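You operate a simulated robot arm through the tools that you are given. There is no shell and no other tool.

You are at the controls of a simulated robot arm. One attempt, no reset.

## Task
Make off the cable at the terminal box.
Fine: tail pushed home, gland nut and terminal screw tight, screwdriver back.

The check looks at the end state, three seconds after you hand in, the way a careful person would. Anything else that was tipped, shoved, dropped, spilled or broken makes it a failure.

## Robot
A 7-joint arm with a two-finger parallel gripper, fixed in place. Base frame: the origin is on the floor under the middle of its stand, x ahead of it, y to its left, z up; the work surface is at about z = 900. Units: mm, rad, N and s.
It reaches about 964 mm from its shoulder. Its first joint turns from -2.897 to 2.897 rad. Payload 1.57 kg.
The tool frame sits at the grasp point between the pads (the TCP): z along the fingers, y along the line on which they close. The tips reach 30 mm beyond it. The gripper opens to 110 mm. The fingers are 24 mm wide and 12 mm thick; the gripper's body (48 by 112 mm) begins 78 mm behind the TCP.
Orientation is told as [roll, pitch, yaw] about the base's x, y, z axes, in that order, counted from this pose: with the fingers straight down and closing along the base's y, the tool's x points along the base's -x, its y along +y and its z along -z.

## Interface
- The arm moves only by the tool send_rows. Its argument "series" is a list of rows, each an object of numbers (a shift or turn left out is 0, a gripper value left out holds the last): "dx", "dy", "dz": the shift along the tool's x, y, z in units of 20 mm (1.0 is 20 mm); "wx", "wy", "wz": the turn, a rotation vector about the tool's x, y, z in units of 5 degrees (1.0 is 5 degrees); "jaw": the closure in counts, from 0 (fully open) to 255 (shut). In form: [{"dx": .., "dy": .., "dz": .., "wx": .., "wy": .., "wz": .., "jaw": ..}, ...]. A call has 1 to 20 rows; each row shifts and turns the commanded pose from where the row before left it, along the tool's axes as they then stand. A call with a number of a shift or a turn outside -1 to 1 is refused whole. A row lasts 0.2 s, in which the tool goes at most 50 mm and 0.15 rad; a call with a longer step from one row to the next is refused whole, and so is a gripper value outside its range. Where a pose cannot be reached the arm comes as near as it can. A force on the tool above 40 N (or 10 N above the force at the start of the call, whichever is more), or a blocked arm, ends the call early, and 0.2 s more pass. The fingers move at their own pace (about 108 mm/s each) and stop on an object; they squeeze with about 40 N. The grip force told is the motor's: it shows also when the fingers shut on nothing. Time passes only in rows, and 0.2 s behind the last, so rows that do not move let the fingers close. It gives the time, the measured TCP pose, the force on the tool (base axes), the opening and the grip force at its end, in the units of the frame above (readings bear some noise), with the torque about the TCP (base axes, N m) and any sound that the robot's microphone picked up.
- Cameras (640 x 400 px; columns grow to the right, rows downward): "scene" is fixed at [48.4, -501, 1585.3]; the picture's right is [0.00, -1.00, 0.00], its down [-0.51, -0.00, -0.86] and it looks along [0.86, 0.00, -0.51] (base axes); focal length 347 px, centre (320, 200). "wrist" rides on the gripper at [70, 16, -141] in the tool frame; the picture's right is [-0.23, 0.97, 0.00], its down [-0.86, -0.20, -0.48] and it looks along [-0.47, -0.11, 0.88] (tool axes); focal length 222 px, centre (320, 200). There is no depth. A picture from a camera that has moved, and an enlarged one, comes with that camera's place and axes in the base frame and with its lens.
- get_image(camera): a new picture of that camera. No time passes.
- move_column(by): slides the trunk up (or, below 0, down) by that many mm; the arm rides with it, the base frame stays. It gives what a move gives, with no picture.
- enlarge(camera, box): a new picture of the part [left, top, right, bottom] of that camera's present view, enlarged. No time passes.
- finish_job(): hands the job in; it is judged then, once.

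Places have to be worked out from the pictures, the camera data and where the tool is seen. Open the gripper and draw the arm clear of the work before you hand the job in, unless the task says otherwise.

The tools are called after "Call:" as a command line: name --argument value ..., lists and objects as JSON in quotes. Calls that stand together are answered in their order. send_rows: Moves the arm, as the interface text tells. Its arguments: {"type":"object","properties":{"series":{"type":"array","items":{"type":"object","properties":{"dx":{"type":"number"},"dy":{"type":"number"},"dz":{"type":"number"},"wx":{"type":"number"},"wy":{"type":"number"},"wz":{"type":"number"},"jaw":{"type":"number"}}}}},"required":["series"]} The other tools are called the same way: move_column (by) moves the trunk up or down; get_image (camera) takes a picture; enlarge (camera, box) takes an enlarged picture of a part of a camera's view; finish_job () hands the job in.

At the start:

```text
time: 0.0
tool_pos: [506.0, -229.7, 1343.2]
ee_rot: [0.0, 0.0, 0.0]
ft_force: [-0.5, -0.1, 0.6]
wrist_torque: [-0.01, 0.0, 0.01]
gripper_width: 109.8
gripper_force: 0.0
trunk travel left (down, up): [-500.0, 110.0]
```

scene: 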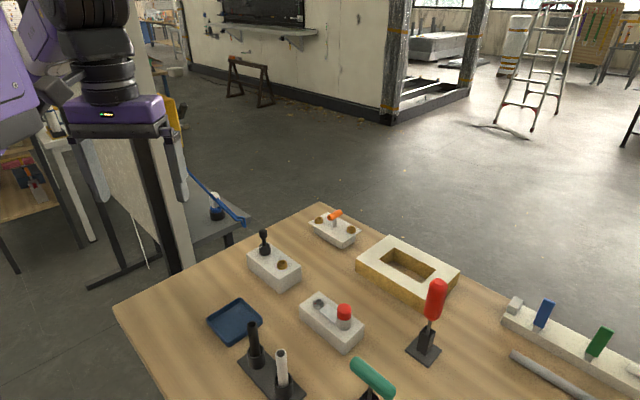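
wrist: 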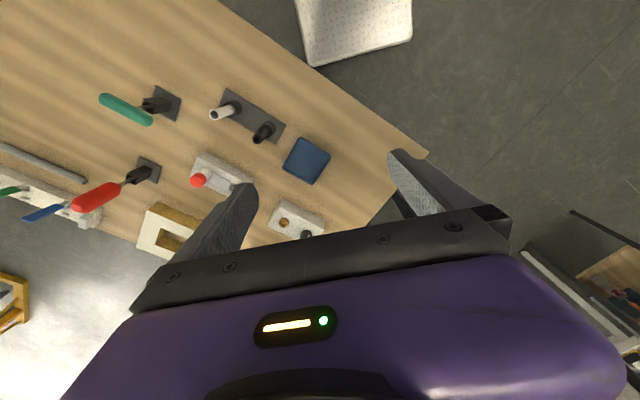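

I'll begin by looking closely at the work surface in both cameras to identify the terminal box, cable, gland nut and screwdriver.

Call:
enlarge --camera "scene" --box '[200, 200, 360, 300]'

Call:
enlarge --camera "scene" --box '[200, 280, 400, 400]'

Call:
enlarge --camera "scene" --box '[340, 220, 500, 380]'

Call:
enlarge --camera "scene" --box '[480, 280, 640, 400]'

Call:
enlarge --camera "wrist" --box '[0, 70, 200, 270]'

Call:
enlarge --camera "wrist" --box '[180, 80, 360, 250]'

```text
4.00 times, centred on (280, 250) of scene
camera zoom: at [48.4, -501.0, 1585.3], right [0.0, -1.0, 0.0], down [-0.51, 0.0, -0.86], along [0.86, 0.0, -0.51], focal length 1388 px, centre (480, 0)
```

zoom: 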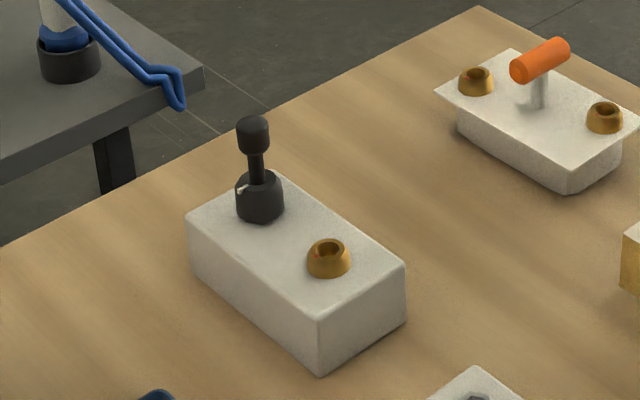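

```text
3.20 times, centred on (300, 340) of scene
camera zoom: at [48.4, -501.0, 1585.3], right [0.0, -1.0, 0.0], down [-0.51, 0.0, -0.86], along [0.86, 0.0, -0.51], focal length 1110 px, centre (384, -248)
```

zoom: 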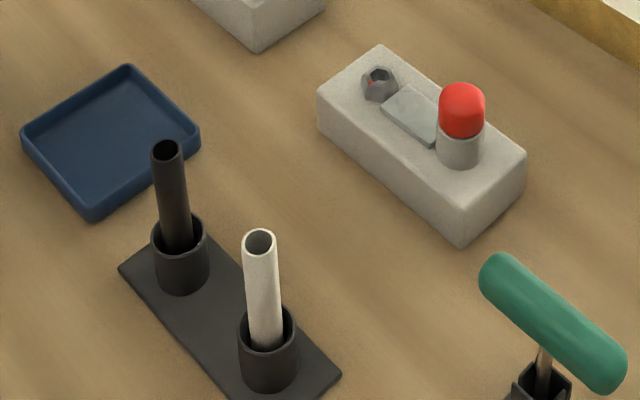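

```text
2.50 times, centred on (420, 300) of scene
camera zoom: at [48.4, -501.0, 1585.3], right [0.0, -1.0, 0.0], down [-0.51, 0.0, -0.86], along [0.86, 0.0, -0.51], focal length 867 px, centre (70, -50)
```

zoom: 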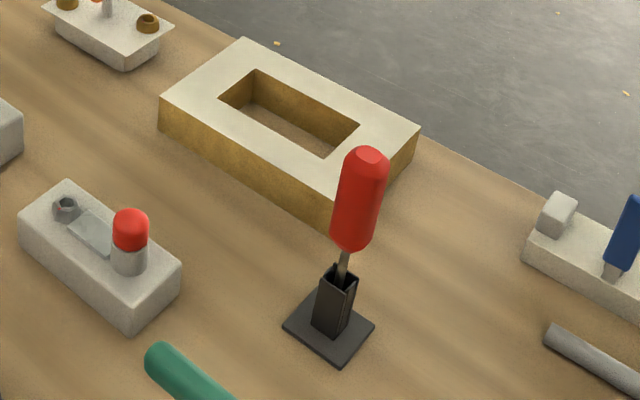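

```text
3.33 times, centred on (560, 340) of scene
camera zoom: at [48.4, -501.0, 1585.3], right [0.0, -1.0, 0.0], down [-0.51, 0.0, -0.86], along [0.86, 0.0, -0.51], focal length 1156 px, centre (-480, -267)
```

zoom: 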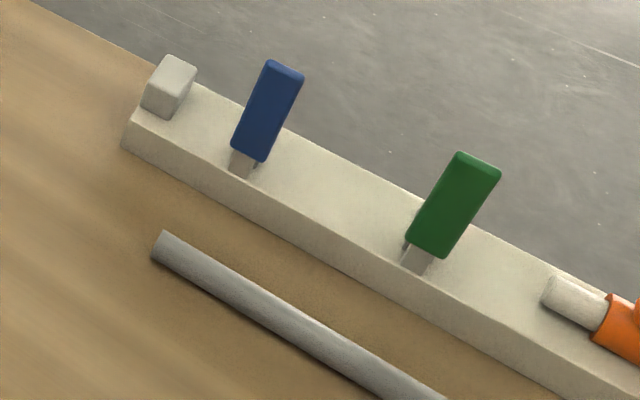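

```text
2.00 times, centred on (100, 170) of wrist
camera zoom: at [436.0, -213.0, 1483.9], right [0.23, 0.97, 0.0], down [0.86, -0.2, 0.48], along [0.47, -0.11, -0.88], focal length 444 px, centre (760, 260)
```

zoom: 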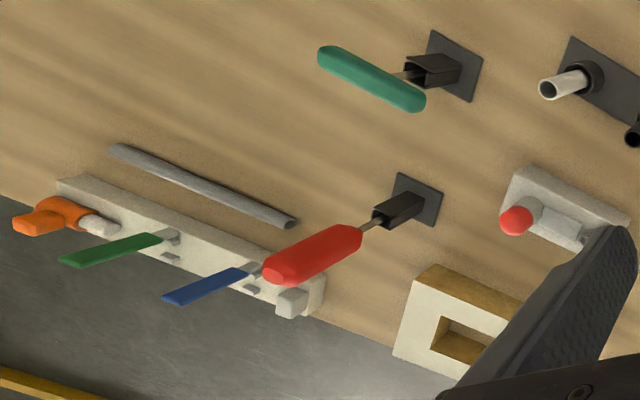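

```text
2.35 times, centred on (270, 165) of wrist
camera zoom: at [436.0, -213.0, 1483.9], right [0.23, 0.97, 0.0], down [0.86, -0.2, 0.48], along [0.47, -0.11, -0.88], focal length 523 px, centre (438, 282)
```

zoom: 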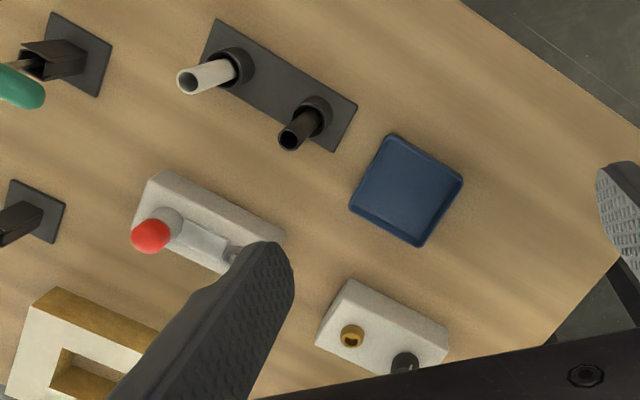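

I see several fixtures; the white box with a black gland-like post and a brass socket looks like a candidate. I'll zoom in more on each of them.

Call:
enlarge --camera "scene" --box '[240, 222, 310, 296]'

Call:
enlarge --camera "scene" --box '[300, 200, 364, 250]'

Call:
enlarge --camera "scene" --box '[295, 285, 370, 355]'

Call:
enlarge --camera "scene" --box '[100, 120, 260, 280]'

Call:
enlarge --camera "scene" --box '[400, 265, 460, 365]'

Call:
enlarge --camera "wrist" --box '[260, 190, 340, 245]'

```text
5.41 times, centred on (275, 259) of scene
camera zoom: at [48.4, -501.0, 1585.3], right [0.0, -1.0, 0.0], down [-0.51, 0.0, -0.86], along [0.86, 0.0, -0.51], focal length 1875 px, centre (563, -119)
```

zoom: 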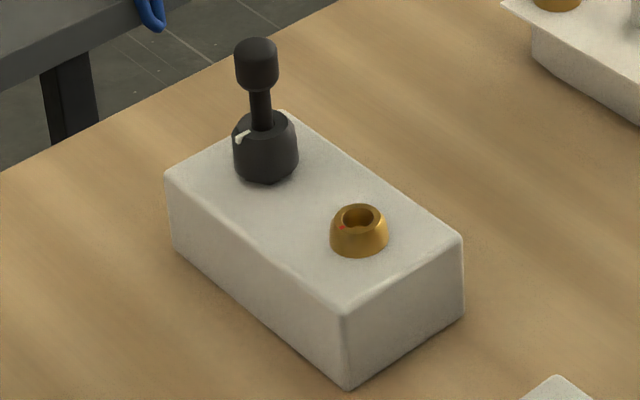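

```text
8.00 times, centred on (332, 225) of scene
camera zoom: at [48.4, -501.0, 1585.3], right [0.0, -1.0, 0.0], down [-0.51, 0.0, -0.86], along [0.86, 0.0, -0.51], focal length 2776 px, centre (224, 0)
```

zoom: 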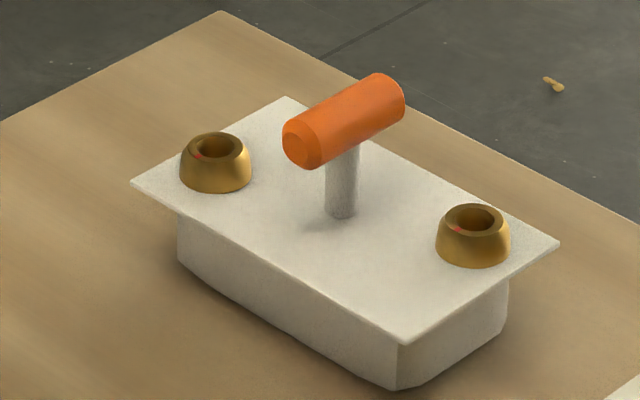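

```text
5.71 times, centred on (332, 320) of scene
camera zoom: at [48.4, -501.0, 1585.3], right [0.0, -1.0, 0.0], down [-0.51, 0.0, -0.86], along [0.86, 0.0, -0.51], focal length 1982 px, centre (249, -486)
```

zoom: 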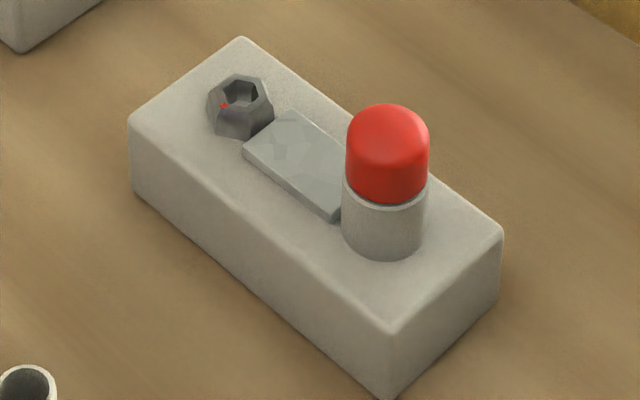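

```text
2.50 times, centred on (180, 200) of scene
camera zoom: at [48.4, -501.0, 1585.3], right [0.0, -1.0, 0.0], down [-0.51, 0.0, -0.86], along [0.86, 0.0, -0.51], focal length 867 px, centre (670, 200)
```

zoom: 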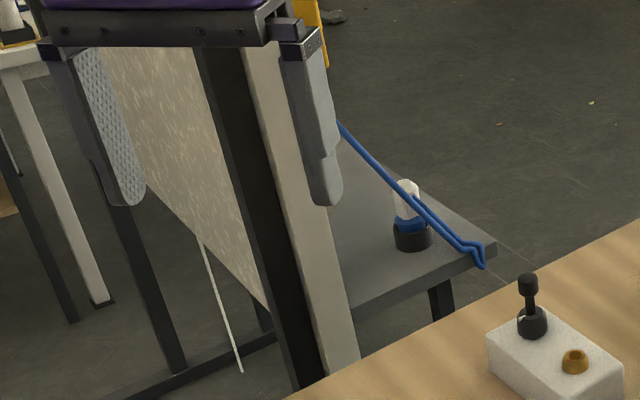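

```text
4.00 times, centred on (430, 315) of scene
camera zoom: at [48.4, -501.0, 1585.3], right [0.0, -1.0, 0.0], down [-0.51, 0.0, -0.86], along [0.86, 0.0, -0.51], focal length 1388 px, centre (-120, -260)
```

zoom: 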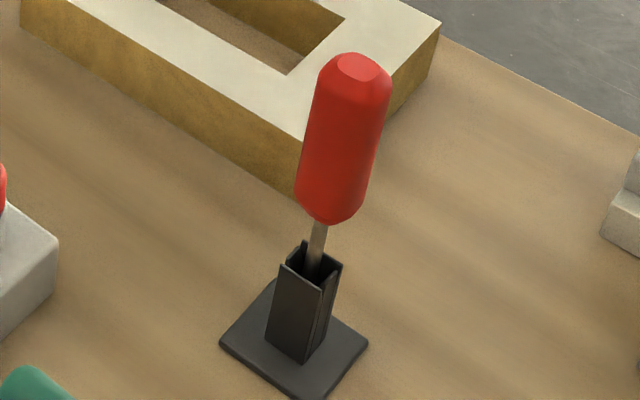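

```text
7.27 times, centred on (300, 218) of wrist
camera zoom: at [436.0, -213.0, 1483.9], right [0.23, 0.97, 0.0], down [0.86, -0.2, 0.48], along [0.47, -0.11, -0.88], focal length 1615 px, centre (466, 73)
```

zoom: 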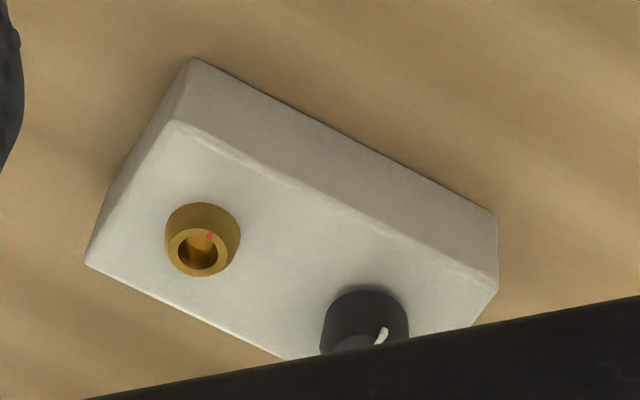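

The white box at roughly (778, -377) carries a black gland nut with a tail sticking up and a brass terminal screw, which fits the task; the red tool in a square stand is likely the screwdriver. I'll move the wrist camera closer to the box for a good look.

Call:
send_rows --series '[{"dx": -0.967, "dy": -0.611, "dz": 0.9}, {"dx": -0.967, "dy": -0.611, "dz": 0.9}, {"dx": -0.967, "dy": -0.611, "dz": 0.9}, {"dx": -0.967, "dy": -0.611, "dz": 0.9}, {"dx": -0.967, "dy": -0.611, "dz": 0.9}, {"dx": -0.967, "dy": -0.611, "dz": 0.9}, {"dx": -0.967, "dy": -0.611, "dz": 0.9}, {"dx": -0.967, "dy": -0.611, "dz": 0.9}, {"dx": -0.967, "dy": -0.611, "dz": 0.9}]'

Call:
get_image --camera "wrist"

Call:
get_image --camera "scene"

```text
time: 2.0
tool_pos: [680.5, -340.1, 1180.1]
ee_rot: [0.0, 0.002, -0.001]
ft_force: [-0.7, 0.1, 0.2]
wrist_torque: [-0.03, 0.02, -0.03]
gripper_width: 109.8
gripper_force: 0.0
trunk travel left (down, up): [-500.0, 110.0]
```

```text
taken
camera wrist: at [610.2, -322.6, 1321.2], right [0.23, 0.97, 0.0], down [0.85, -0.2, 0.48], along [0.47, -0.11, -0.88], focal length 222 px, centre (320, 200)
```

wrist: 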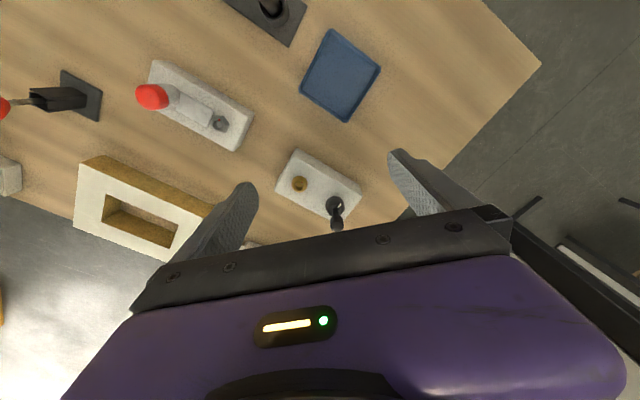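

```text
taken
```

scene: 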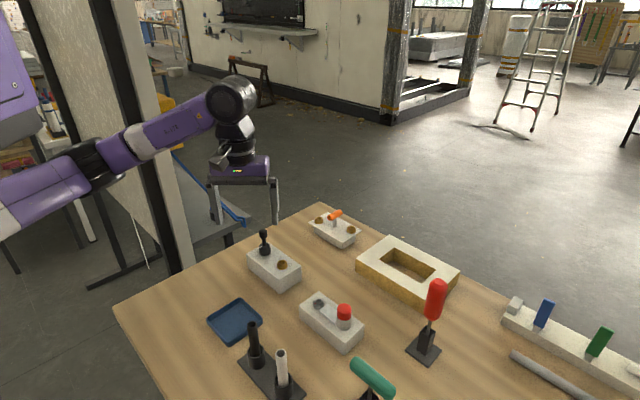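

Call:
enlarge --camera "wrist" --box '[265, 140, 375, 240]'

Call:
enlarge --camera "wrist" --box '[0, 50, 260, 220]'

```text
4.00 times, centred on (320, 190) of wrist
camera zoom: at [610.2, -322.6, 1321.2], right [0.23, 0.97, 0.0], down [0.85, -0.2, 0.48], along [0.47, -0.11, -0.88], focal length 888 px, centre (320, 240)
```

zoom: 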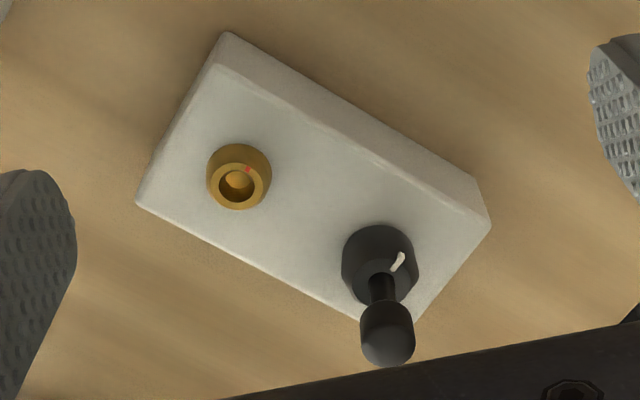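

```text
2.35 times, centred on (130, 135) of wrist
camera zoom: at [610.2, -322.6, 1321.2], right [0.23, 0.97, 0.0], down [0.85, -0.2, 0.48], along [0.47, -0.11, -0.88], focal length 523 px, centre (767, 353)
```

zoom: 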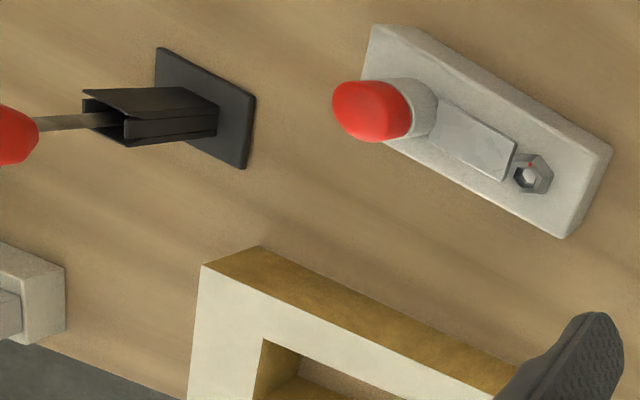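

The gland nut (white tick), black tail and brass screw (red dot) are on this box; rough triangulation puts the screw at (757, -396, 974) and the tail top at (815, -345, 1035). I'll go nearer for a detailed look at the screw recess.

Call:
send_rows --series '[{"dx": -0.744, "dy": -0.625, "dz": 0.875}, {"dx": -0.744, "dy": -0.625, "dz": 0.875}, {"dx": -0.744, "dy": -0.625, "dz": 0.875}, {"dx": -0.744, "dy": -0.625, "dz": 0.875}]'

Call:
get_image --camera "wrist"

Call:
enlarge --camera "wrist" --box '[270, 120, 380, 220]'

Call:
enlarge --camera "wrist" --box '[300, 140, 340, 180]'

```text
time: 3.0
tool_pos: [737.0, -389.2, 1111.2]
ee_rot: [0.001, 0.001, -0.001]
ft_force: [0.2, -0.7, 0.9]
wrist_torque: [0.02, 0.0, 0.02]
gripper_width: 110.3
gripper_force: 0.0
trunk travel left (down, up): [-500.0, 110.0]
```

```text
taken
camera wrist: at [666.6, -371.6, 1251.7], right [0.23, 0.97, 0.0], down [0.85, -0.2, 0.48], along [0.47, -0.11, -0.88], focal length 222 px, centre (320, 200)
```

wrist: 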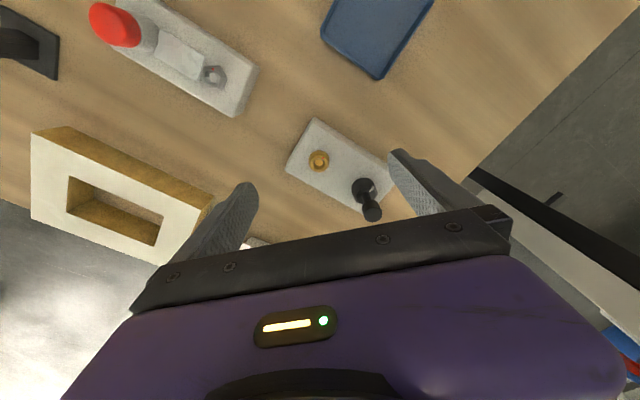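

```text
4.00 times, centred on (325, 170) of wrist
camera zoom: at [666.6, -371.6, 1251.7], right [0.23, 0.97, 0.0], down [0.85, -0.2, 0.48], along [0.47, -0.11, -0.88], focal length 888 px, centre (300, 320)
```

zoom: 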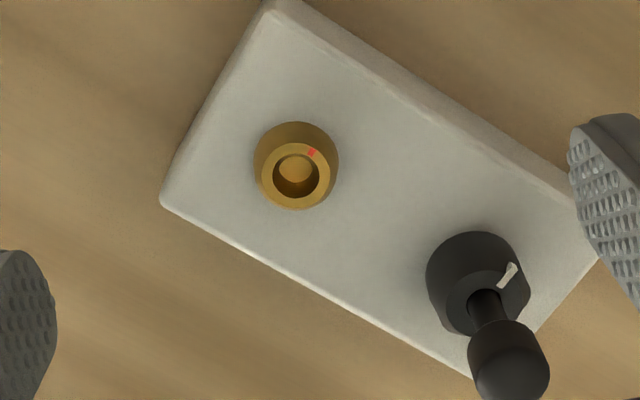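

```text
10.00 times, centred on (320, 160) of wrist
camera zoom: at [666.6, -371.6, 1251.7], right [0.23, 0.97, 0.0], down [0.85, -0.2, 0.48], along [0.47, -0.11, -0.88], focal length 2221 px, centre (320, 600)
```

zoom: 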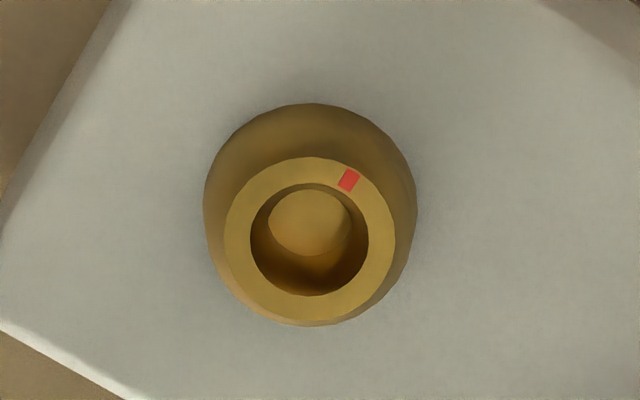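

The brass cup with the red tick is the screw (a round recess for the driver), and the black nut sits below the tail's bulb. I'll move the tool above the tail (est. 815, -345) with fingers open and check the alignment from the wrist view.

Call:
send_rows --series '[{"dx": -0.975, "dy": 0.55, "dz": -0.06}, {"dx": -0.975, "dy": 0.55, "dz": -0.06}, {"dx": -0.975, "dy": 0.55, "dz": -0.06}, {"dx": -0.975, "dy": 0.55, "dz": -0.06}, {}]'

Call:
get_image --camera "wrist"

Call:
enlarge --camera "wrist" --box '[260, 100, 400, 240]'

Call:
enlarge --camera "scene" --box '[160, 100, 340, 300]'

```text
time: 4.2
tool_pos: [816.6, -344.4, 1114.8]
ee_rot: [0.0, -0.001, -0.001]
ft_force: [0.3, 0.0, 0.3]
wrist_torque: [-0.03, -0.05, 0.03]
gripper_width: 109.9
gripper_force: 0.0
trunk travel left (down, up): [-500.0, 110.0]
```

```text
taken
camera wrist: at [747.5, -328.1, 1256.2], right [0.23, 0.97, 0.0], down [0.86, -0.2, 0.48], along [0.47, -0.11, -0.88], focal length 222 px, centre (320, 200)
```

wrist: 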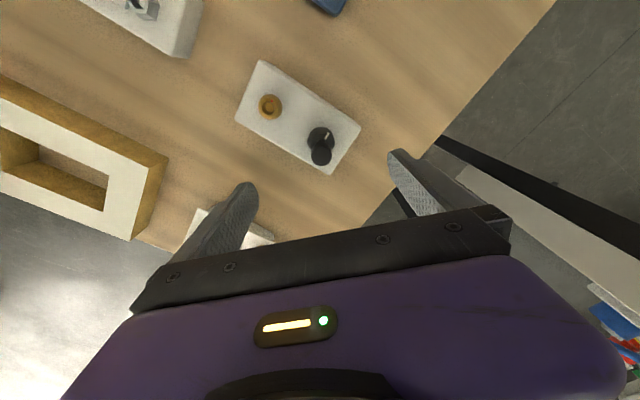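

```text
2.86 times, centred on (330, 170) of wrist
camera zoom: at [747.5, -328.1, 1256.2], right [0.23, 0.97, 0.0], down [0.86, -0.2, 0.48], along [0.47, -0.11, -0.88], focal length 635 px, centre (291, 286)
```

zoom: 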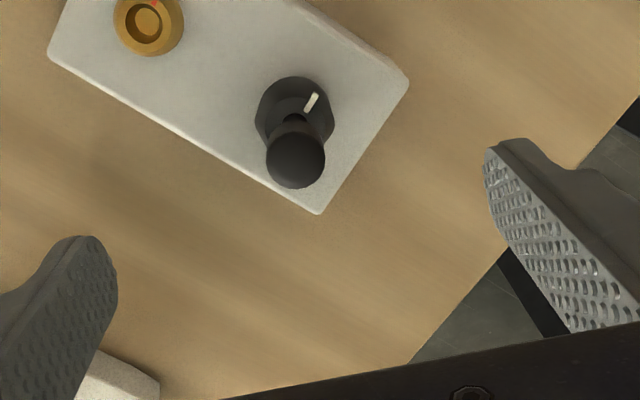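

```text
2.00 times, centred on (250, 200) of scene
camera zoom: at [48.4, -501.0, 1585.3], right [0.0, -1.0, 0.0], down [-0.51, 0.0, -0.86], along [0.86, 0.0, -0.51], focal length 694 px, centre (460, 200)
```

zoom: 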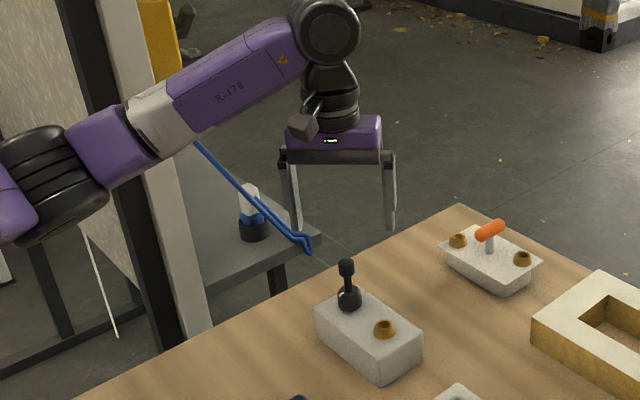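

The tail's bulb is on the tool axis within ~2 mm (about (815, -343), top z≈1035). I'll close the fingers and lower them to just above the bulb.

Call:
send_rows --series '[{"dx": 0.08, "dy": 0.09, "jaw": 255}, {"jaw": 255}, {"jaw": 255}, {"dz": 0.5}, {"dz": 0.5}, {"dz": 0.5}, {"dz": 0.5}, {}]'

Call:
get_image --camera "wrist"

Call:
enlarge --camera "scene" --box '[210, 150, 310, 300]'

```text
time: 6.0
tool_pos: [814.1, -343.4, 1076.5]
ee_rot: [0.0, 0.001, 0.0]
ft_force: [0.3, 0.0, -0.1]
wrist_torque: [-0.01, -0.03, 0.0]
gripper_width: 0.4
gripper_force: 21.0
trunk travel left (down, up): [-500.0, 110.0]
```

```text
taken
camera wrist: at [744.6, -326.6, 1216.6], right [0.23, 0.97, 0.0], down [0.85, -0.2, 0.48], along [0.47, -0.11, -0.88], focal length 222 px, centre (320, 200)
```

wrist: 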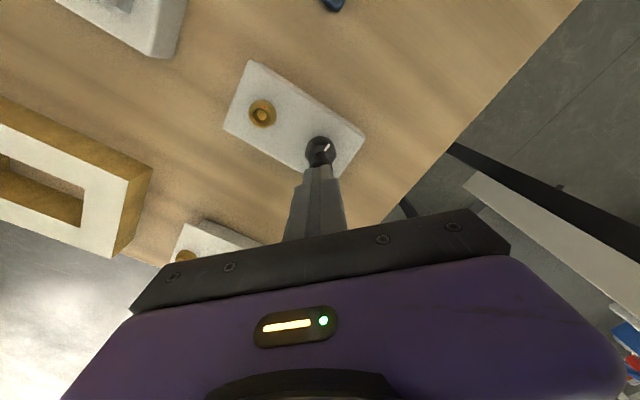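

```text
2.67 times, centred on (260, 225) of scene
camera zoom: at [48.4, -501.0, 1585.3], right [0.0, -1.0, 0.0], down [-0.51, 0.0, -0.86], along [0.86, 0.0, -0.51], focal length 925 px, centre (480, 133)
```

zoom: 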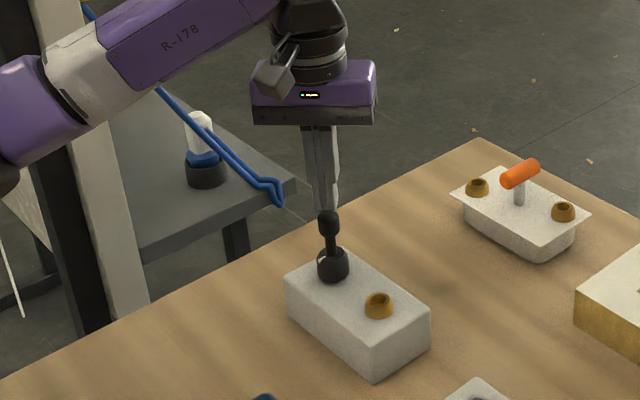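

Call:
enlarge --camera "wrist" --box '[270, 110, 370, 210]'

Call:
enlarge --camera "scene" --box '[235, 205, 295, 265]'

```text
4.00 times, centred on (320, 160) of wrist
camera zoom: at [744.6, -326.6, 1216.6], right [0.23, 0.97, 0.0], down [0.85, -0.2, 0.48], along [0.47, -0.11, -0.88], focal length 888 px, centre (320, 360)
```

zoom: 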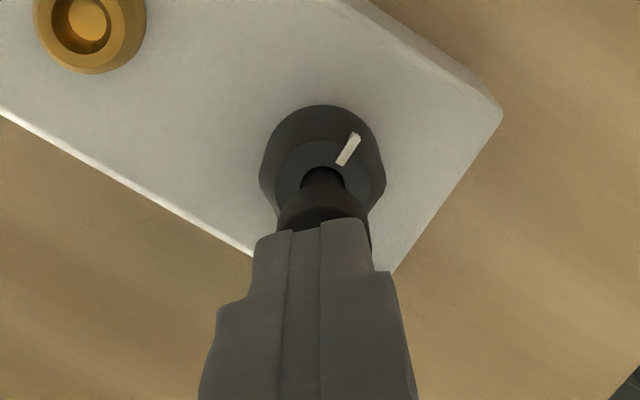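

```text
6.67 times, centred on (265, 235) of scene
camera zoom: at [48.4, -501.0, 1585.3], right [0.0, -1.0, 0.0], down [-0.51, 0.0, -0.86], along [0.86, 0.0, -0.51], focal length 2313 px, centre (687, -33)
```

zoom: 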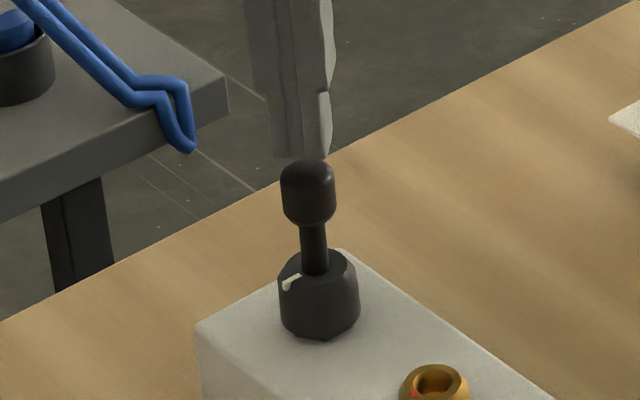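

The closed fingertips are right over the bulb (offset only ~1–2 mm, which I'll trim). Now I press down gently in small steps and watch the force.

Call:
send_rows --series '[{"dy": -0.06, "dz": 0.2}, {"dz": 0.2}, {"dz": 0.1}, {"dz": 0.1}, {"dz": 0.1}, {"dz": 0.1}]'

Call:
enlarge --camera "scene" --box '[235, 205, 295, 265]'

```text
time: 7.4
tool_pos: [814.6, -344.4, 1058.7]
ee_rot: [0.001, 0.0, 0.0]
ft_force: [0.1, 1.4, 2.7]
wrist_torque: [0.04, 0.04, -0.02]
gripper_width: 0.0
gripper_force: 21.3
trunk travel left (down, up): [-500.0, 110.0]
```

```text
6.67 times, centred on (265, 235) of scene
camera zoom: at [48.4, -501.0, 1585.3], right [0.0, -1.0, 0.0], down [-0.51, 0.0, -0.86], along [0.86, 0.0, -0.51], focal length 2313 px, centre (687, -33)
```

zoom: 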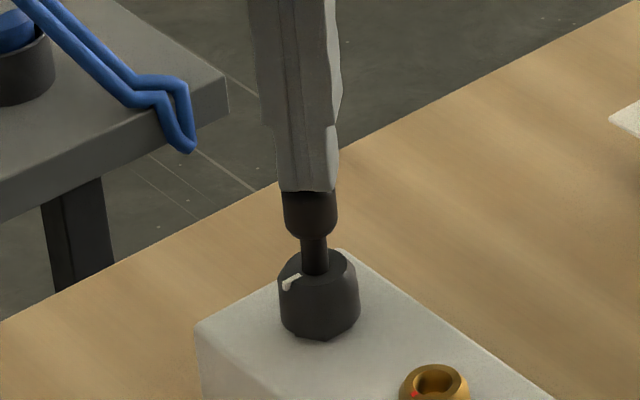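

Contact made and the tail is sliding down with ~3 N. I'll continue pressing in small steps until it bottoms out.

Call:
send_rows --series '[{"dz": 0.1}, {"dz": 0.1}, {"dz": 0.1}, {"dz": 0.1}, {"dz": 0.1}]'

Call:
enlarge --camera "scene" --box '[235, 205, 295, 265]'

```text
time: 8.6
tool_pos: [814.8, -345.2, 1049.4]
ee_rot: [0.0, -0.001, -0.001]
ft_force: [-0.3, -0.7, 1.6]
wrist_torque: [-0.02, -0.01, -0.02]
gripper_width: 0.0
gripper_force: 21.6
trunk travel left (down, up): [-500.0, 110.0]
```

```text
6.67 times, centred on (265, 235) of scene
camera zoom: at [48.4, -501.0, 1585.3], right [0.0, -1.0, 0.0], down [-0.51, 0.0, -0.86], along [0.86, 0.0, -0.51], focal length 2313 px, centre (687, -33)
```

zoom: 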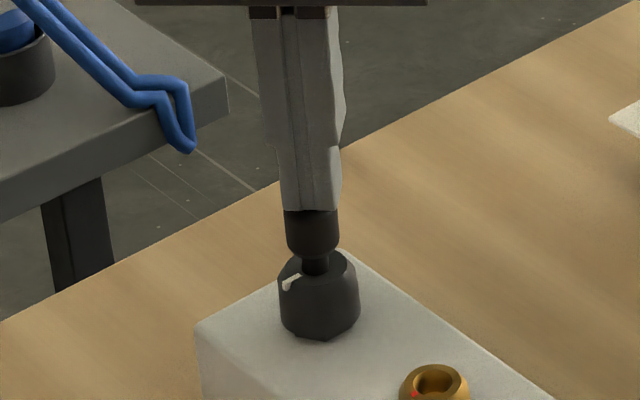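

Call:
send_rows --series '[{"dz": 0.1}, {"dz": 0.1}, {"dz": 0.1}, {"dz": 0.1}, {"dz": 0.1}, {"dz": 0.1}]'

Call:
enlarge --camera "scene" --box '[235, 205, 295, 265]'

```text
time: 10.0
tool_pos: [814.9, -343.6, 1044.7]
ee_rot: [-0.003, -0.003, -0.003]
ft_force: [-8.4, 5.4, 16.8]
wrist_torque: [0.21, 0.26, -0.05]
gripper_width: 0.1
gripper_force: 21.0
trunk travel left (down, up): [-500.0, 110.0]
stopped in row 6: the force on the tool passed its limit at 43 N (the readings are from after the stop); the commanded pose is now the measured one
```

```text
6.67 times, centred on (265, 235) of scene
camera zoom: at [48.4, -501.0, 1585.3], right [0.0, -1.0, 0.0], down [-0.51, 0.0, -0.86], along [0.86, 0.0, -0.51], focal length 2313 px, centre (687, -33)
```

zoom: 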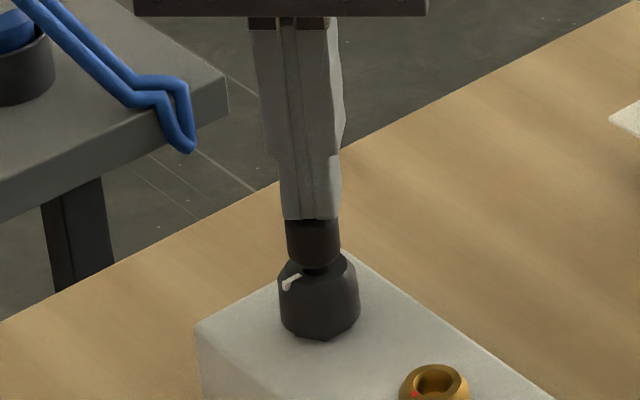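

The tail hit a firm stop (43 N) with its bulb almost on the nut, so it seems home. I'll back off upward and inspect.

Call:
send_rows --series '[{"dz": -0.5}, {"dz": -0.8}, {"dz": -0.8}, {"dz": -0.8}, {"dz": -0.8}, {"jaw": 0}, {"jaw": 0}, {"jaw": 0}]'

Call:
enlarge --camera "wrist" --box '[270, 110, 370, 210]'

Call:
enlarge --camera "scene" --box '[235, 225, 305, 295]'

```text
time: 11.8
tool_pos: [817.0, -344.8, 1116.9]
ee_rot: [-0.002, -0.003, 0.0]
ft_force: [0.7, 0.7, -0.9]
wrist_torque: [-0.01, -0.02, 0.02]
gripper_width: 110.0
gripper_force: 0.1
trunk travel left (down, up): [-500.0, 110.0]
```

```text
4.00 times, centred on (320, 160) of wrist
camera zoom: at [747.3, -327.0, 1257.2], right [0.23, 0.97, 0.0], down [0.85, -0.2, 0.48], along [0.47, -0.11, -0.88], focal length 888 px, centre (320, 360)
```

zoom: 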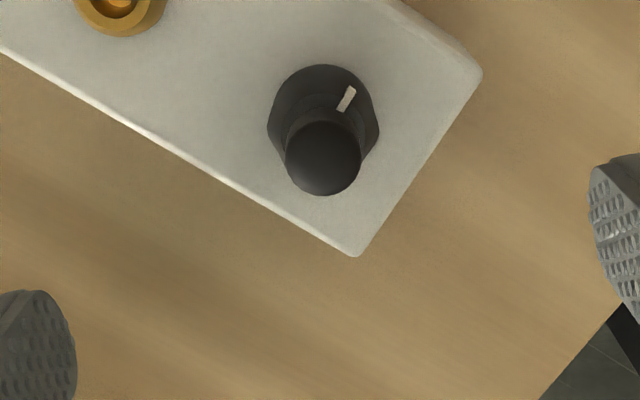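

```text
5.71 times, centred on (270, 260) of scene
camera zoom: at [48.4, -501.0, 1585.3], right [0.0, -1.0, 0.0], down [-0.51, 0.0, -0.86], along [0.86, 0.0, -0.51], focal length 1982 px, centre (606, -143)
```

zoom: 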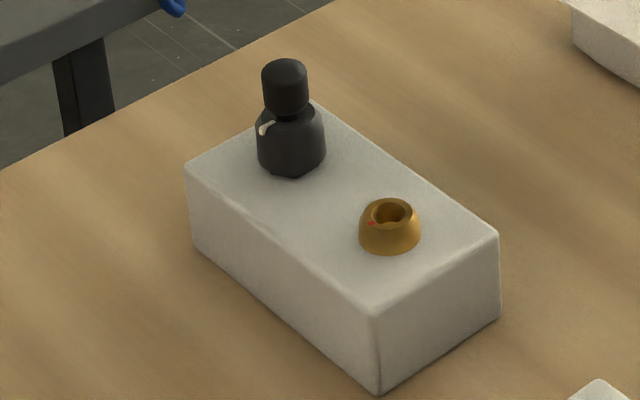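

Call:
enlarge --camera "wrist" --box '[303, 120, 339, 160]'

Call:
enlarge --camera "scene" --box '[252, 232, 282, 260]'

```text
10.00 times, centred on (321, 140) of wrist
camera zoom: at [747.3, -327.0, 1257.2], right [0.23, 0.97, 0.0], down [0.85, -0.2, 0.48], along [0.47, -0.11, -0.88], focal length 2221 px, centre (310, 800)
```

zoom: 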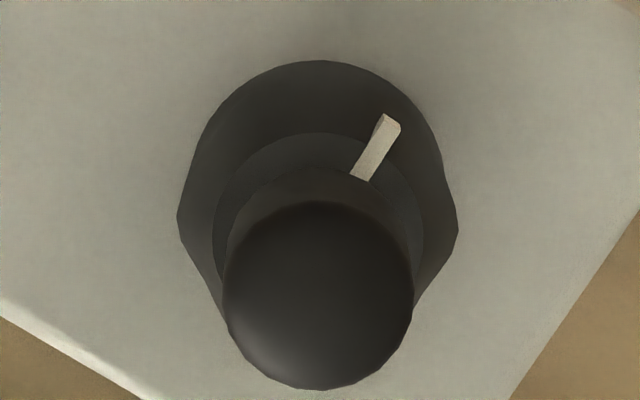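

```text
14.29 times, centred on (267, 246) of scene
camera zoom: at [48.4, -501.0, 1585.3], right [0.0, -1.0, 0.0], down [-0.51, 0.0, -0.86], along [0.86, 0.0, -0.51], focal length 4956 px, centre (1077, -457)
```

zoom: 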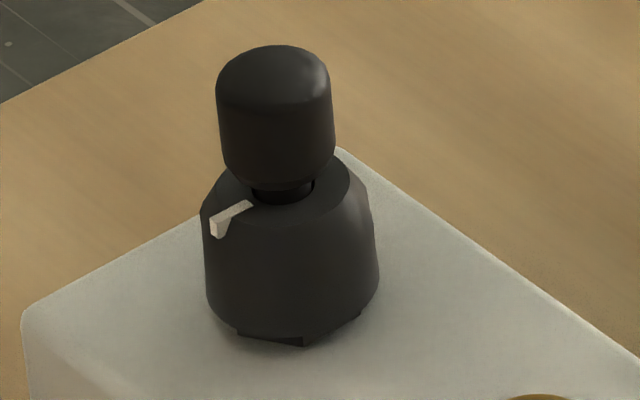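

The tail stays down. The gland nut is a round cap (≈35 mm dia, z≈964–990) with a white tick, so I can grip it at any angle; I'll first wind the wrist counter-clockwise 90° above it to have room for a long clockwise turn.

Call:
send_rows --series '[{"wz": -1, "jaw": 100}, {"wz": -1}, {"wz": -1}, {"wz": -1}, {"wz": -1}, {"wz": -1}, {"wz": -1}, {"wz": -1}, {"wz": -1}, {"wz": -1}, {"wz": -1}, {"wz": -1}, {"wz": -1}, {"wz": -1}, {"wz": -1}, {"wz": -1}, {"wz": -1}, {"wz": -1}, {}]'

Call:
get_image --camera "wrist"

Call:
get_image --camera "scene"

```text
time: 15.8
tool_pos: [817.0, -344.8, 1117.3]
ee_rot: [-0.004, 0.003, 1.57]
ft_force: [-0.8, 0.6, -0.4]
wrist_torque: [0.0, -0.03, -0.04]
gripper_width: 66.8
gripper_force: 0.2
trunk travel left (down, up): [-500.0, 110.0]
```

```text
taken
camera wrist: at [799.5, -413.5, 1257.5], right [-0.97, 0.23, 0.0], down [0.2, 0.86, 0.48], along [0.11, 0.46, -0.88], focal length 222 px, centre (320, 200)
```

wrist: 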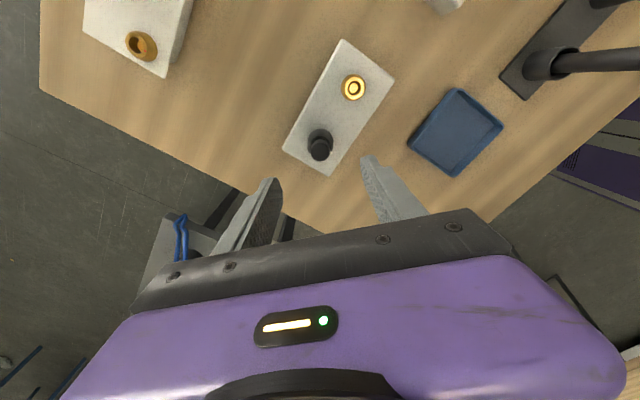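

```text
taken
```

scene: 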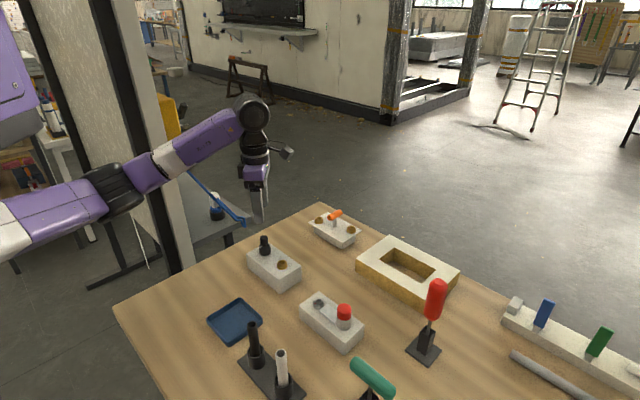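

Call:
enlarge --camera "wrist" --box '[280, 60, 400, 190]'

Call:
enlarge --camera "wrist" --box '[300, 120, 340, 170]'

```text
3.08 times, centred on (340, 125) of wrist
camera zoom: at [799.5, -413.5, 1257.5], right [-0.97, 0.23, 0.0], down [0.2, 0.86, 0.48], along [0.11, 0.46, -0.88], focal length 684 px, centre (258, 431)
```

zoom: 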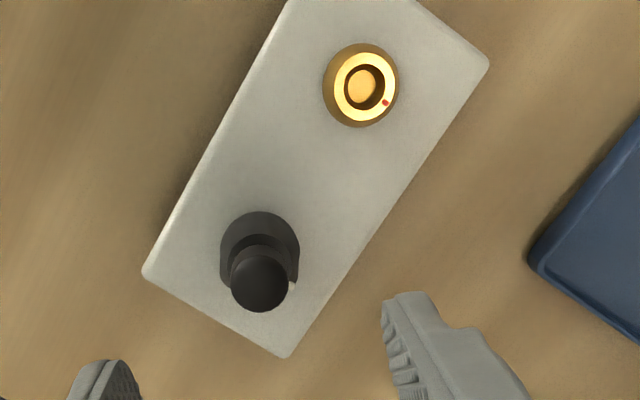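

```text
8.00 times, centred on (320, 145) of wrist
camera zoom: at [799.5, -413.5, 1257.5], right [-0.97, 0.23, 0.0], down [0.2, 0.86, 0.48], along [0.11, 0.46, -0.88], focal length 1777 px, centre (320, 640)
```

zoom: 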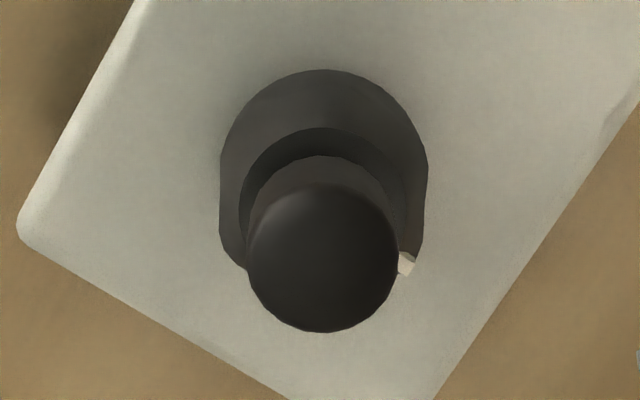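

Both orthogonal views put the nut within ~0.5 mm of the tool axis, i.e. at about (817, -344.5). I'll wind another 60° to see how much range the wrist has.

Call:
send_rows --series '[{"wz": -1}, {"wz": -1}, {"wz": -1}, {"wz": -1}, {"wz": -1}, {"wz": -1}, {"wz": -1}, {"wz": -1}, {"wz": -1}, {"wz": -1}, {"wz": -1}, {"wz": -1}, {}]'

```text
time: 18.6
tool_pos: [894.4, -367.6, 1094.5]
ee_rot: [-0.001, 0.004, 2.618]
ft_force: [0.5, -0.3, 0.2]
wrist_torque: [-0.02, 0.02, 0.02]
gripper_width: 67.2
gripper_force: 0.1
out of reach, approached as far as the arm can: row 3, 4, 5, 6, 7, 8, 9
trunk travel left (down, up): [-500.0, 110.0]
```

The wrist passed a joint limit and the arm shifted; I'll let it settle and look before doing anything else.

Call:
send_rows --series '[{}, {}]'

Call:
get_image --camera "scene"

```text
time: 19.2
tool_pos: [894.3, -368.4, 1094.4]
ee_rot: [0.001, 0.002, 2.617]
ft_force: [0.3, -0.2, -0.1]
wrist_torque: [-0.03, -0.02, -0.03]
gripper_width: 66.8
gripper_force: 0.2
trunk travel left (down, up): [-500.0, 110.0]
```

```text
taken
```

scene: 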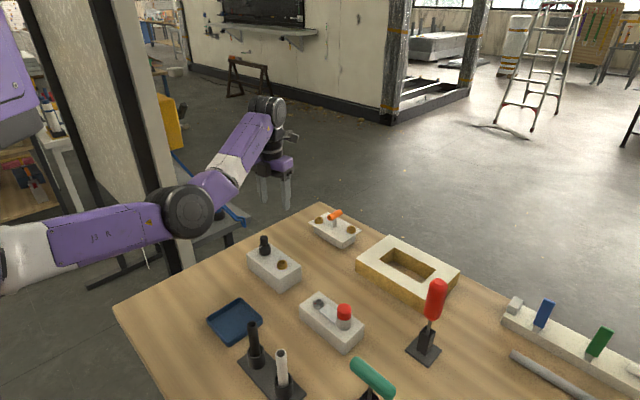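

The arm re-posed itself near a joint limit, so the useful wind-up ends a bit past yaw 1.6. I'll unwind back to yaw ≈1.57 and then return above the nut.

Call:
send_rows --series '[{"wz": 1, "dz": -0.3}, {"wz": 1, "dz": -0.3}, {"wz": 1, "dz": -0.3}, {"wz": 1}, {"wz": 1}, {"wz": 1}, {"wz": 1}, {"wz": 1}, {"wz": 1}, {"wz": 1}, {"wz": 1}, {"wz": 1}, {}]'

Call:
get_image --camera "scene"

```text
time: 22.0
tool_pos: [894.9, -369.6, 1112.2]
ee_rot: [-0.004, 0.002, 1.57]
ft_force: [-0.4, 0.9, 0.1]
wrist_torque: [0.03, 0.0, -0.02]
gripper_width: 67.1
gripper_force: 0.1
trunk travel left (down, up): [-500.0, 110.0]
```

```text
taken
```

scene: 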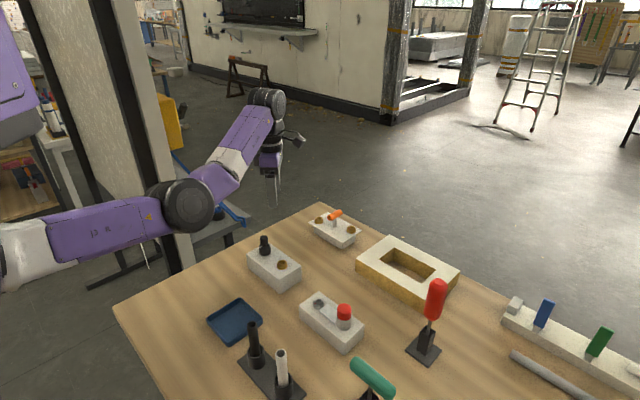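

Back at yaw 1.57; now I translate back above the nut at (817, -344.7).

Call:
send_rows --series '[{"dx": -0.31, "dy": 0.97, "dz": -0.05}, {"dx": -0.31, "dy": 0.97, "dz": -0.05}, {"dx": -0.31, "dy": 0.97, "dz": -0.05}, {"dx": -0.31, "dy": 0.97, "dz": -0.05}, {}]'

Call:
get_image --camera "scene"

Call:
enlarge --camera "wrist" --box '[280, 100, 360, 180]'

```text
time: 23.2
tool_pos: [818.6, -344.5, 1116.8]
ee_rot: [-0.004, 0.003, 1.571]
ft_force: [0.1, 0.4, -0.2]
wrist_torque: [-0.03, 0.04, 0.03]
gripper_width: 66.8
gripper_force: 0.0
trunk travel left (down, up): [-500.0, 110.0]
```

```text
taken
```

scene: 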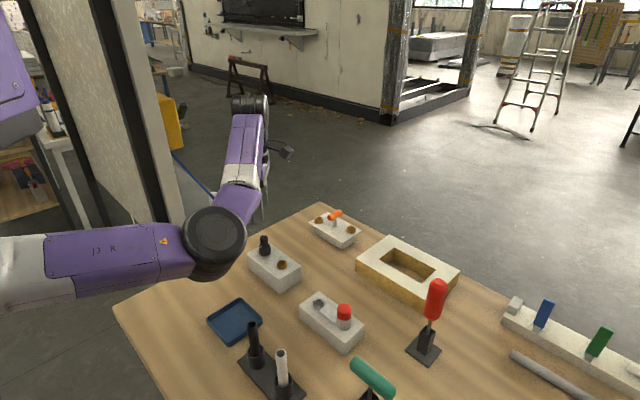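

```text
5.00 times, centred on (320, 140) of wrist
camera zoom: at [801.6, -412.7, 1258.1], right [-0.97, 0.23, 0.0], down [0.2, 0.86, 0.48], along [0.11, 0.46, -0.88], focal length 1111 px, centre (320, 500)
```

zoom: 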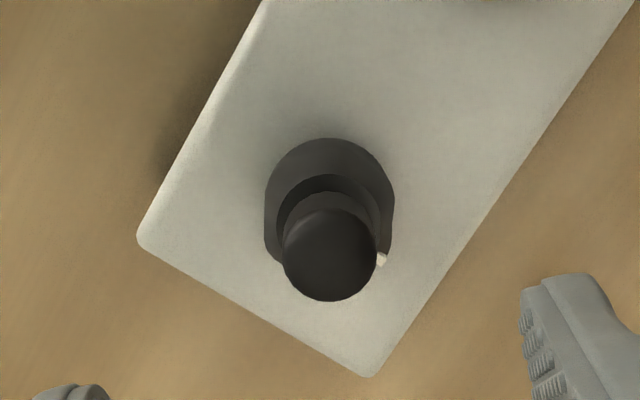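

The tool is centred over the nut again, though the elbow has a new posture over the table. Before gripping anything I'll test in free air that a 180° clockwise sweep holds position.

Call:
send_rows --series '[{"wz": 1}, {"wz": 1}, {"wz": 1}, {"wz": 1}, {"wz": 1}, {"wz": 1}, {"wz": 1}, {"wz": 1}, {"wz": 1}, {"wz": 1}, {"wz": 1}, {"wz": 1}, {"wz": 1}, {"wz": 1}, {"wz": 1}, {"wz": 1}, {"wz": 1}, {"wz": 1}]'

Call:
get_image --camera "scene"

Call:
send_rows --series '[{"wz": 1}, {"wz": 1}, {"wz": 1}, {"wz": 1}, {"wz": 1}, {"wz": 1}, {"wz": 1}, {"wz": 1}, {"wz": 1}, {"wz": 1}, {"wz": 1}, {"wz": 1}, {"wz": 1}, {"wz": 1}, {"wz": 1}, {"wz": 1}, {"wz": 1}, {"wz": 1}]'

Call:
get_image --camera "scene"

```text
time: 27.0
tool_pos: [816.7, -344.4, 1116.3]
ee_rot: [-0.003, -0.003, -0.003]
ft_force: [-0.3, 1.4, 0.0]
wrist_torque: [-0.01, -0.02, -0.01]
gripper_width: 67.0
gripper_force: 0.0
trunk travel left (down, up): [-500.0, 110.0]
```

```text
taken
```

scene: 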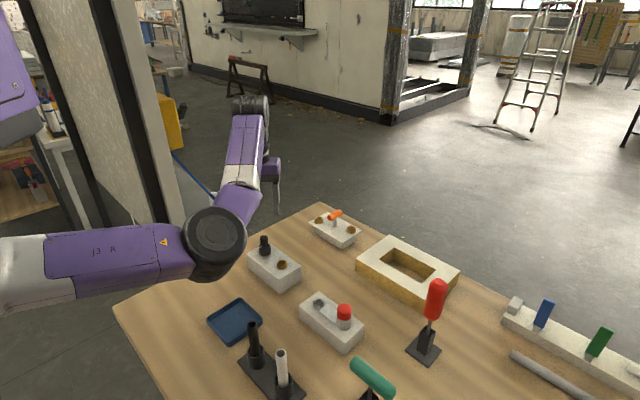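

```text
time: 30.8
tool_pos: [817.7, -343.9, 1115.1]
ee_rot: [0.004, -0.002, -1.573]
ft_force: [-0.1, 0.5, -0.2]
wrist_torque: [0.01, 0.04, -0.03]
gripper_width: 66.8
gripper_force: 0.1
trunk travel left (down, up): [-500.0, 110.0]
```

```text
taken
```

scene: 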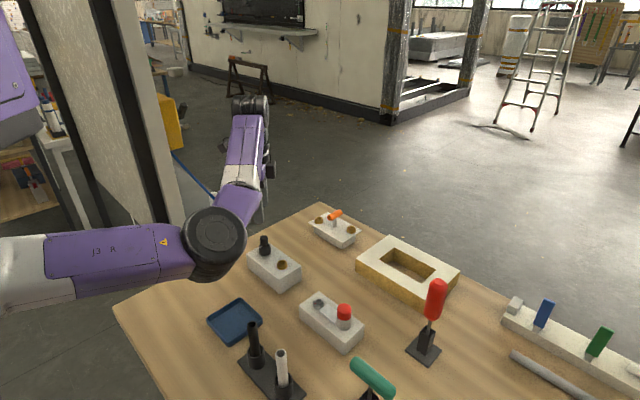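

Only the last joint turns and the position holds over 180°. I'll wind back to yaw +1.57 for the real grip.

Call:
send_rows --series '[{"wz": -1}, {"wz": -1}, {"wz": -1}, {"wz": -1}, {"wz": -1}, {"wz": -1}, {"wz": -1}, {"wz": -1}, {"wz": -1}, {"wz": -1}, {"wz": -1}, {"wz": -1}, {"wz": -1}, {"wz": -1}, {"wz": -1}, {"wz": -1}, {"wz": -1}, {"wz": -1}]'

Call:
send_rows --series '[{"wz": -1}, {"wz": -1}, {"wz": -1}, {"wz": -1}, {"wz": -1}, {"wz": -1}, {"wz": -1}, {"wz": -1}, {"wz": -1}, {"wz": -1}, {"wz": -1}, {"wz": -1}, {"wz": -1}, {"wz": -1}, {"wz": -1}, {"wz": -1}, {"wz": -1}, {"wz": -1}, {}]'

Call:
enlarge --camera "wrist" --box '[280, 100, 360, 180]'

```text
time: 34.6
tool_pos: [817.0, -345.1, 1115.1]
ee_rot: [-0.004, -0.003, 0.002]
ft_force: [0.5, -0.2, 0.5]
wrist_torque: [0.0, -0.01, 0.04]
gripper_width: 66.7
gripper_force: 0.3
trunk travel left (down, up): [-500.0, 110.0]
```

```text
time: 38.6
tool_pos: [816.3, -345.8, 1116.0]
ee_rot: [-0.004, 0.003, 1.571]
ft_force: [0.5, 0.0, -0.2]
wrist_torque: [0.0, 0.0, 0.0]
gripper_width: 66.8
gripper_force: 0.1
trunk travel left (down, up): [-500.0, 110.0]
```

```text
5.00 times, centred on (320, 140) of wrist
camera zoom: at [799.5, -414.2, 1257.4], right [-0.97, 0.23, 0.0], down [0.2, 0.86, 0.48], along [0.11, 0.46, -0.88], focal length 1111 px, centre (320, 500)
```

zoom: 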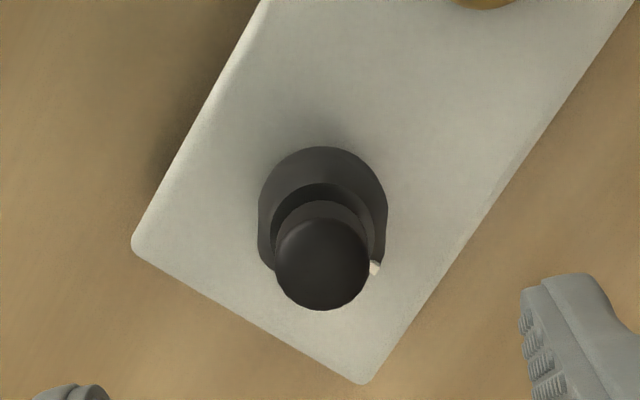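

Nut is centred between the fingers. Descending to TCP z≈1000 around the nut (tips ≈970).

Call:
send_rows --series '[{"dz": 0.9}, {"dz": 0.9}, {"dz": 0.9}, {"dz": 0.9}, {"dz": 0.9}, {"dz": 0.7}, {"dz": 0.5}, {}]'

Call:
get_image --camera "wrist"

Call:
get_image --camera "scene"

```text
time: 40.4
tool_pos: [817.0, -345.2, 1001.5]
ee_rot: [-0.003, 0.003, 1.57]
ft_force: [-0.2, -0.7, -0.1]
wrist_torque: [0.0, -0.01, -0.02]
gripper_width: 67.0
gripper_force: 0.0
trunk travel left (down, up): [-500.0, 110.0]
```

```text
taken
camera wrist: at [800.6, -414.0, 1143.1], right [-0.97, 0.23, 0.0], down [0.2, 0.86, 0.48], along [0.11, 0.46, -0.88], focal length 222 px, centre (320, 200)
```

wrist: 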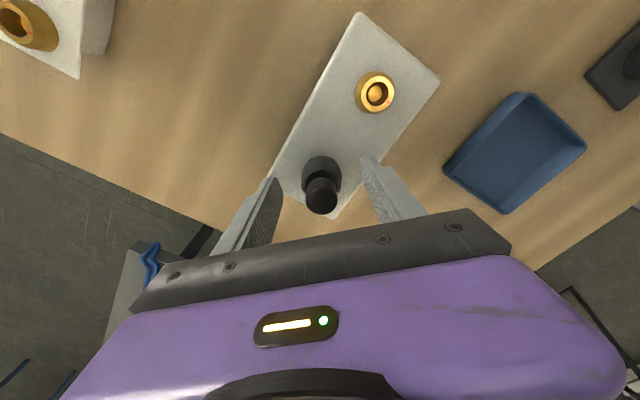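

```text
taken
```

scene: 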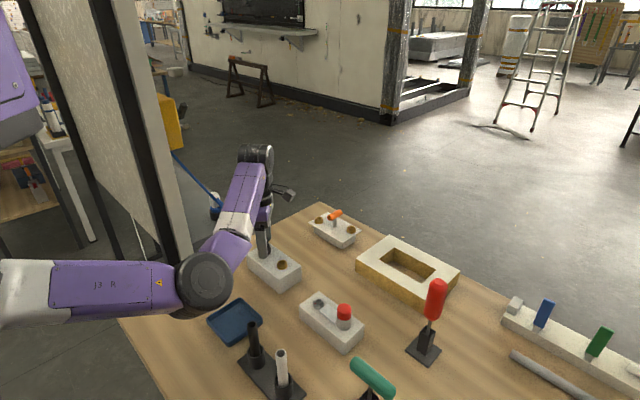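

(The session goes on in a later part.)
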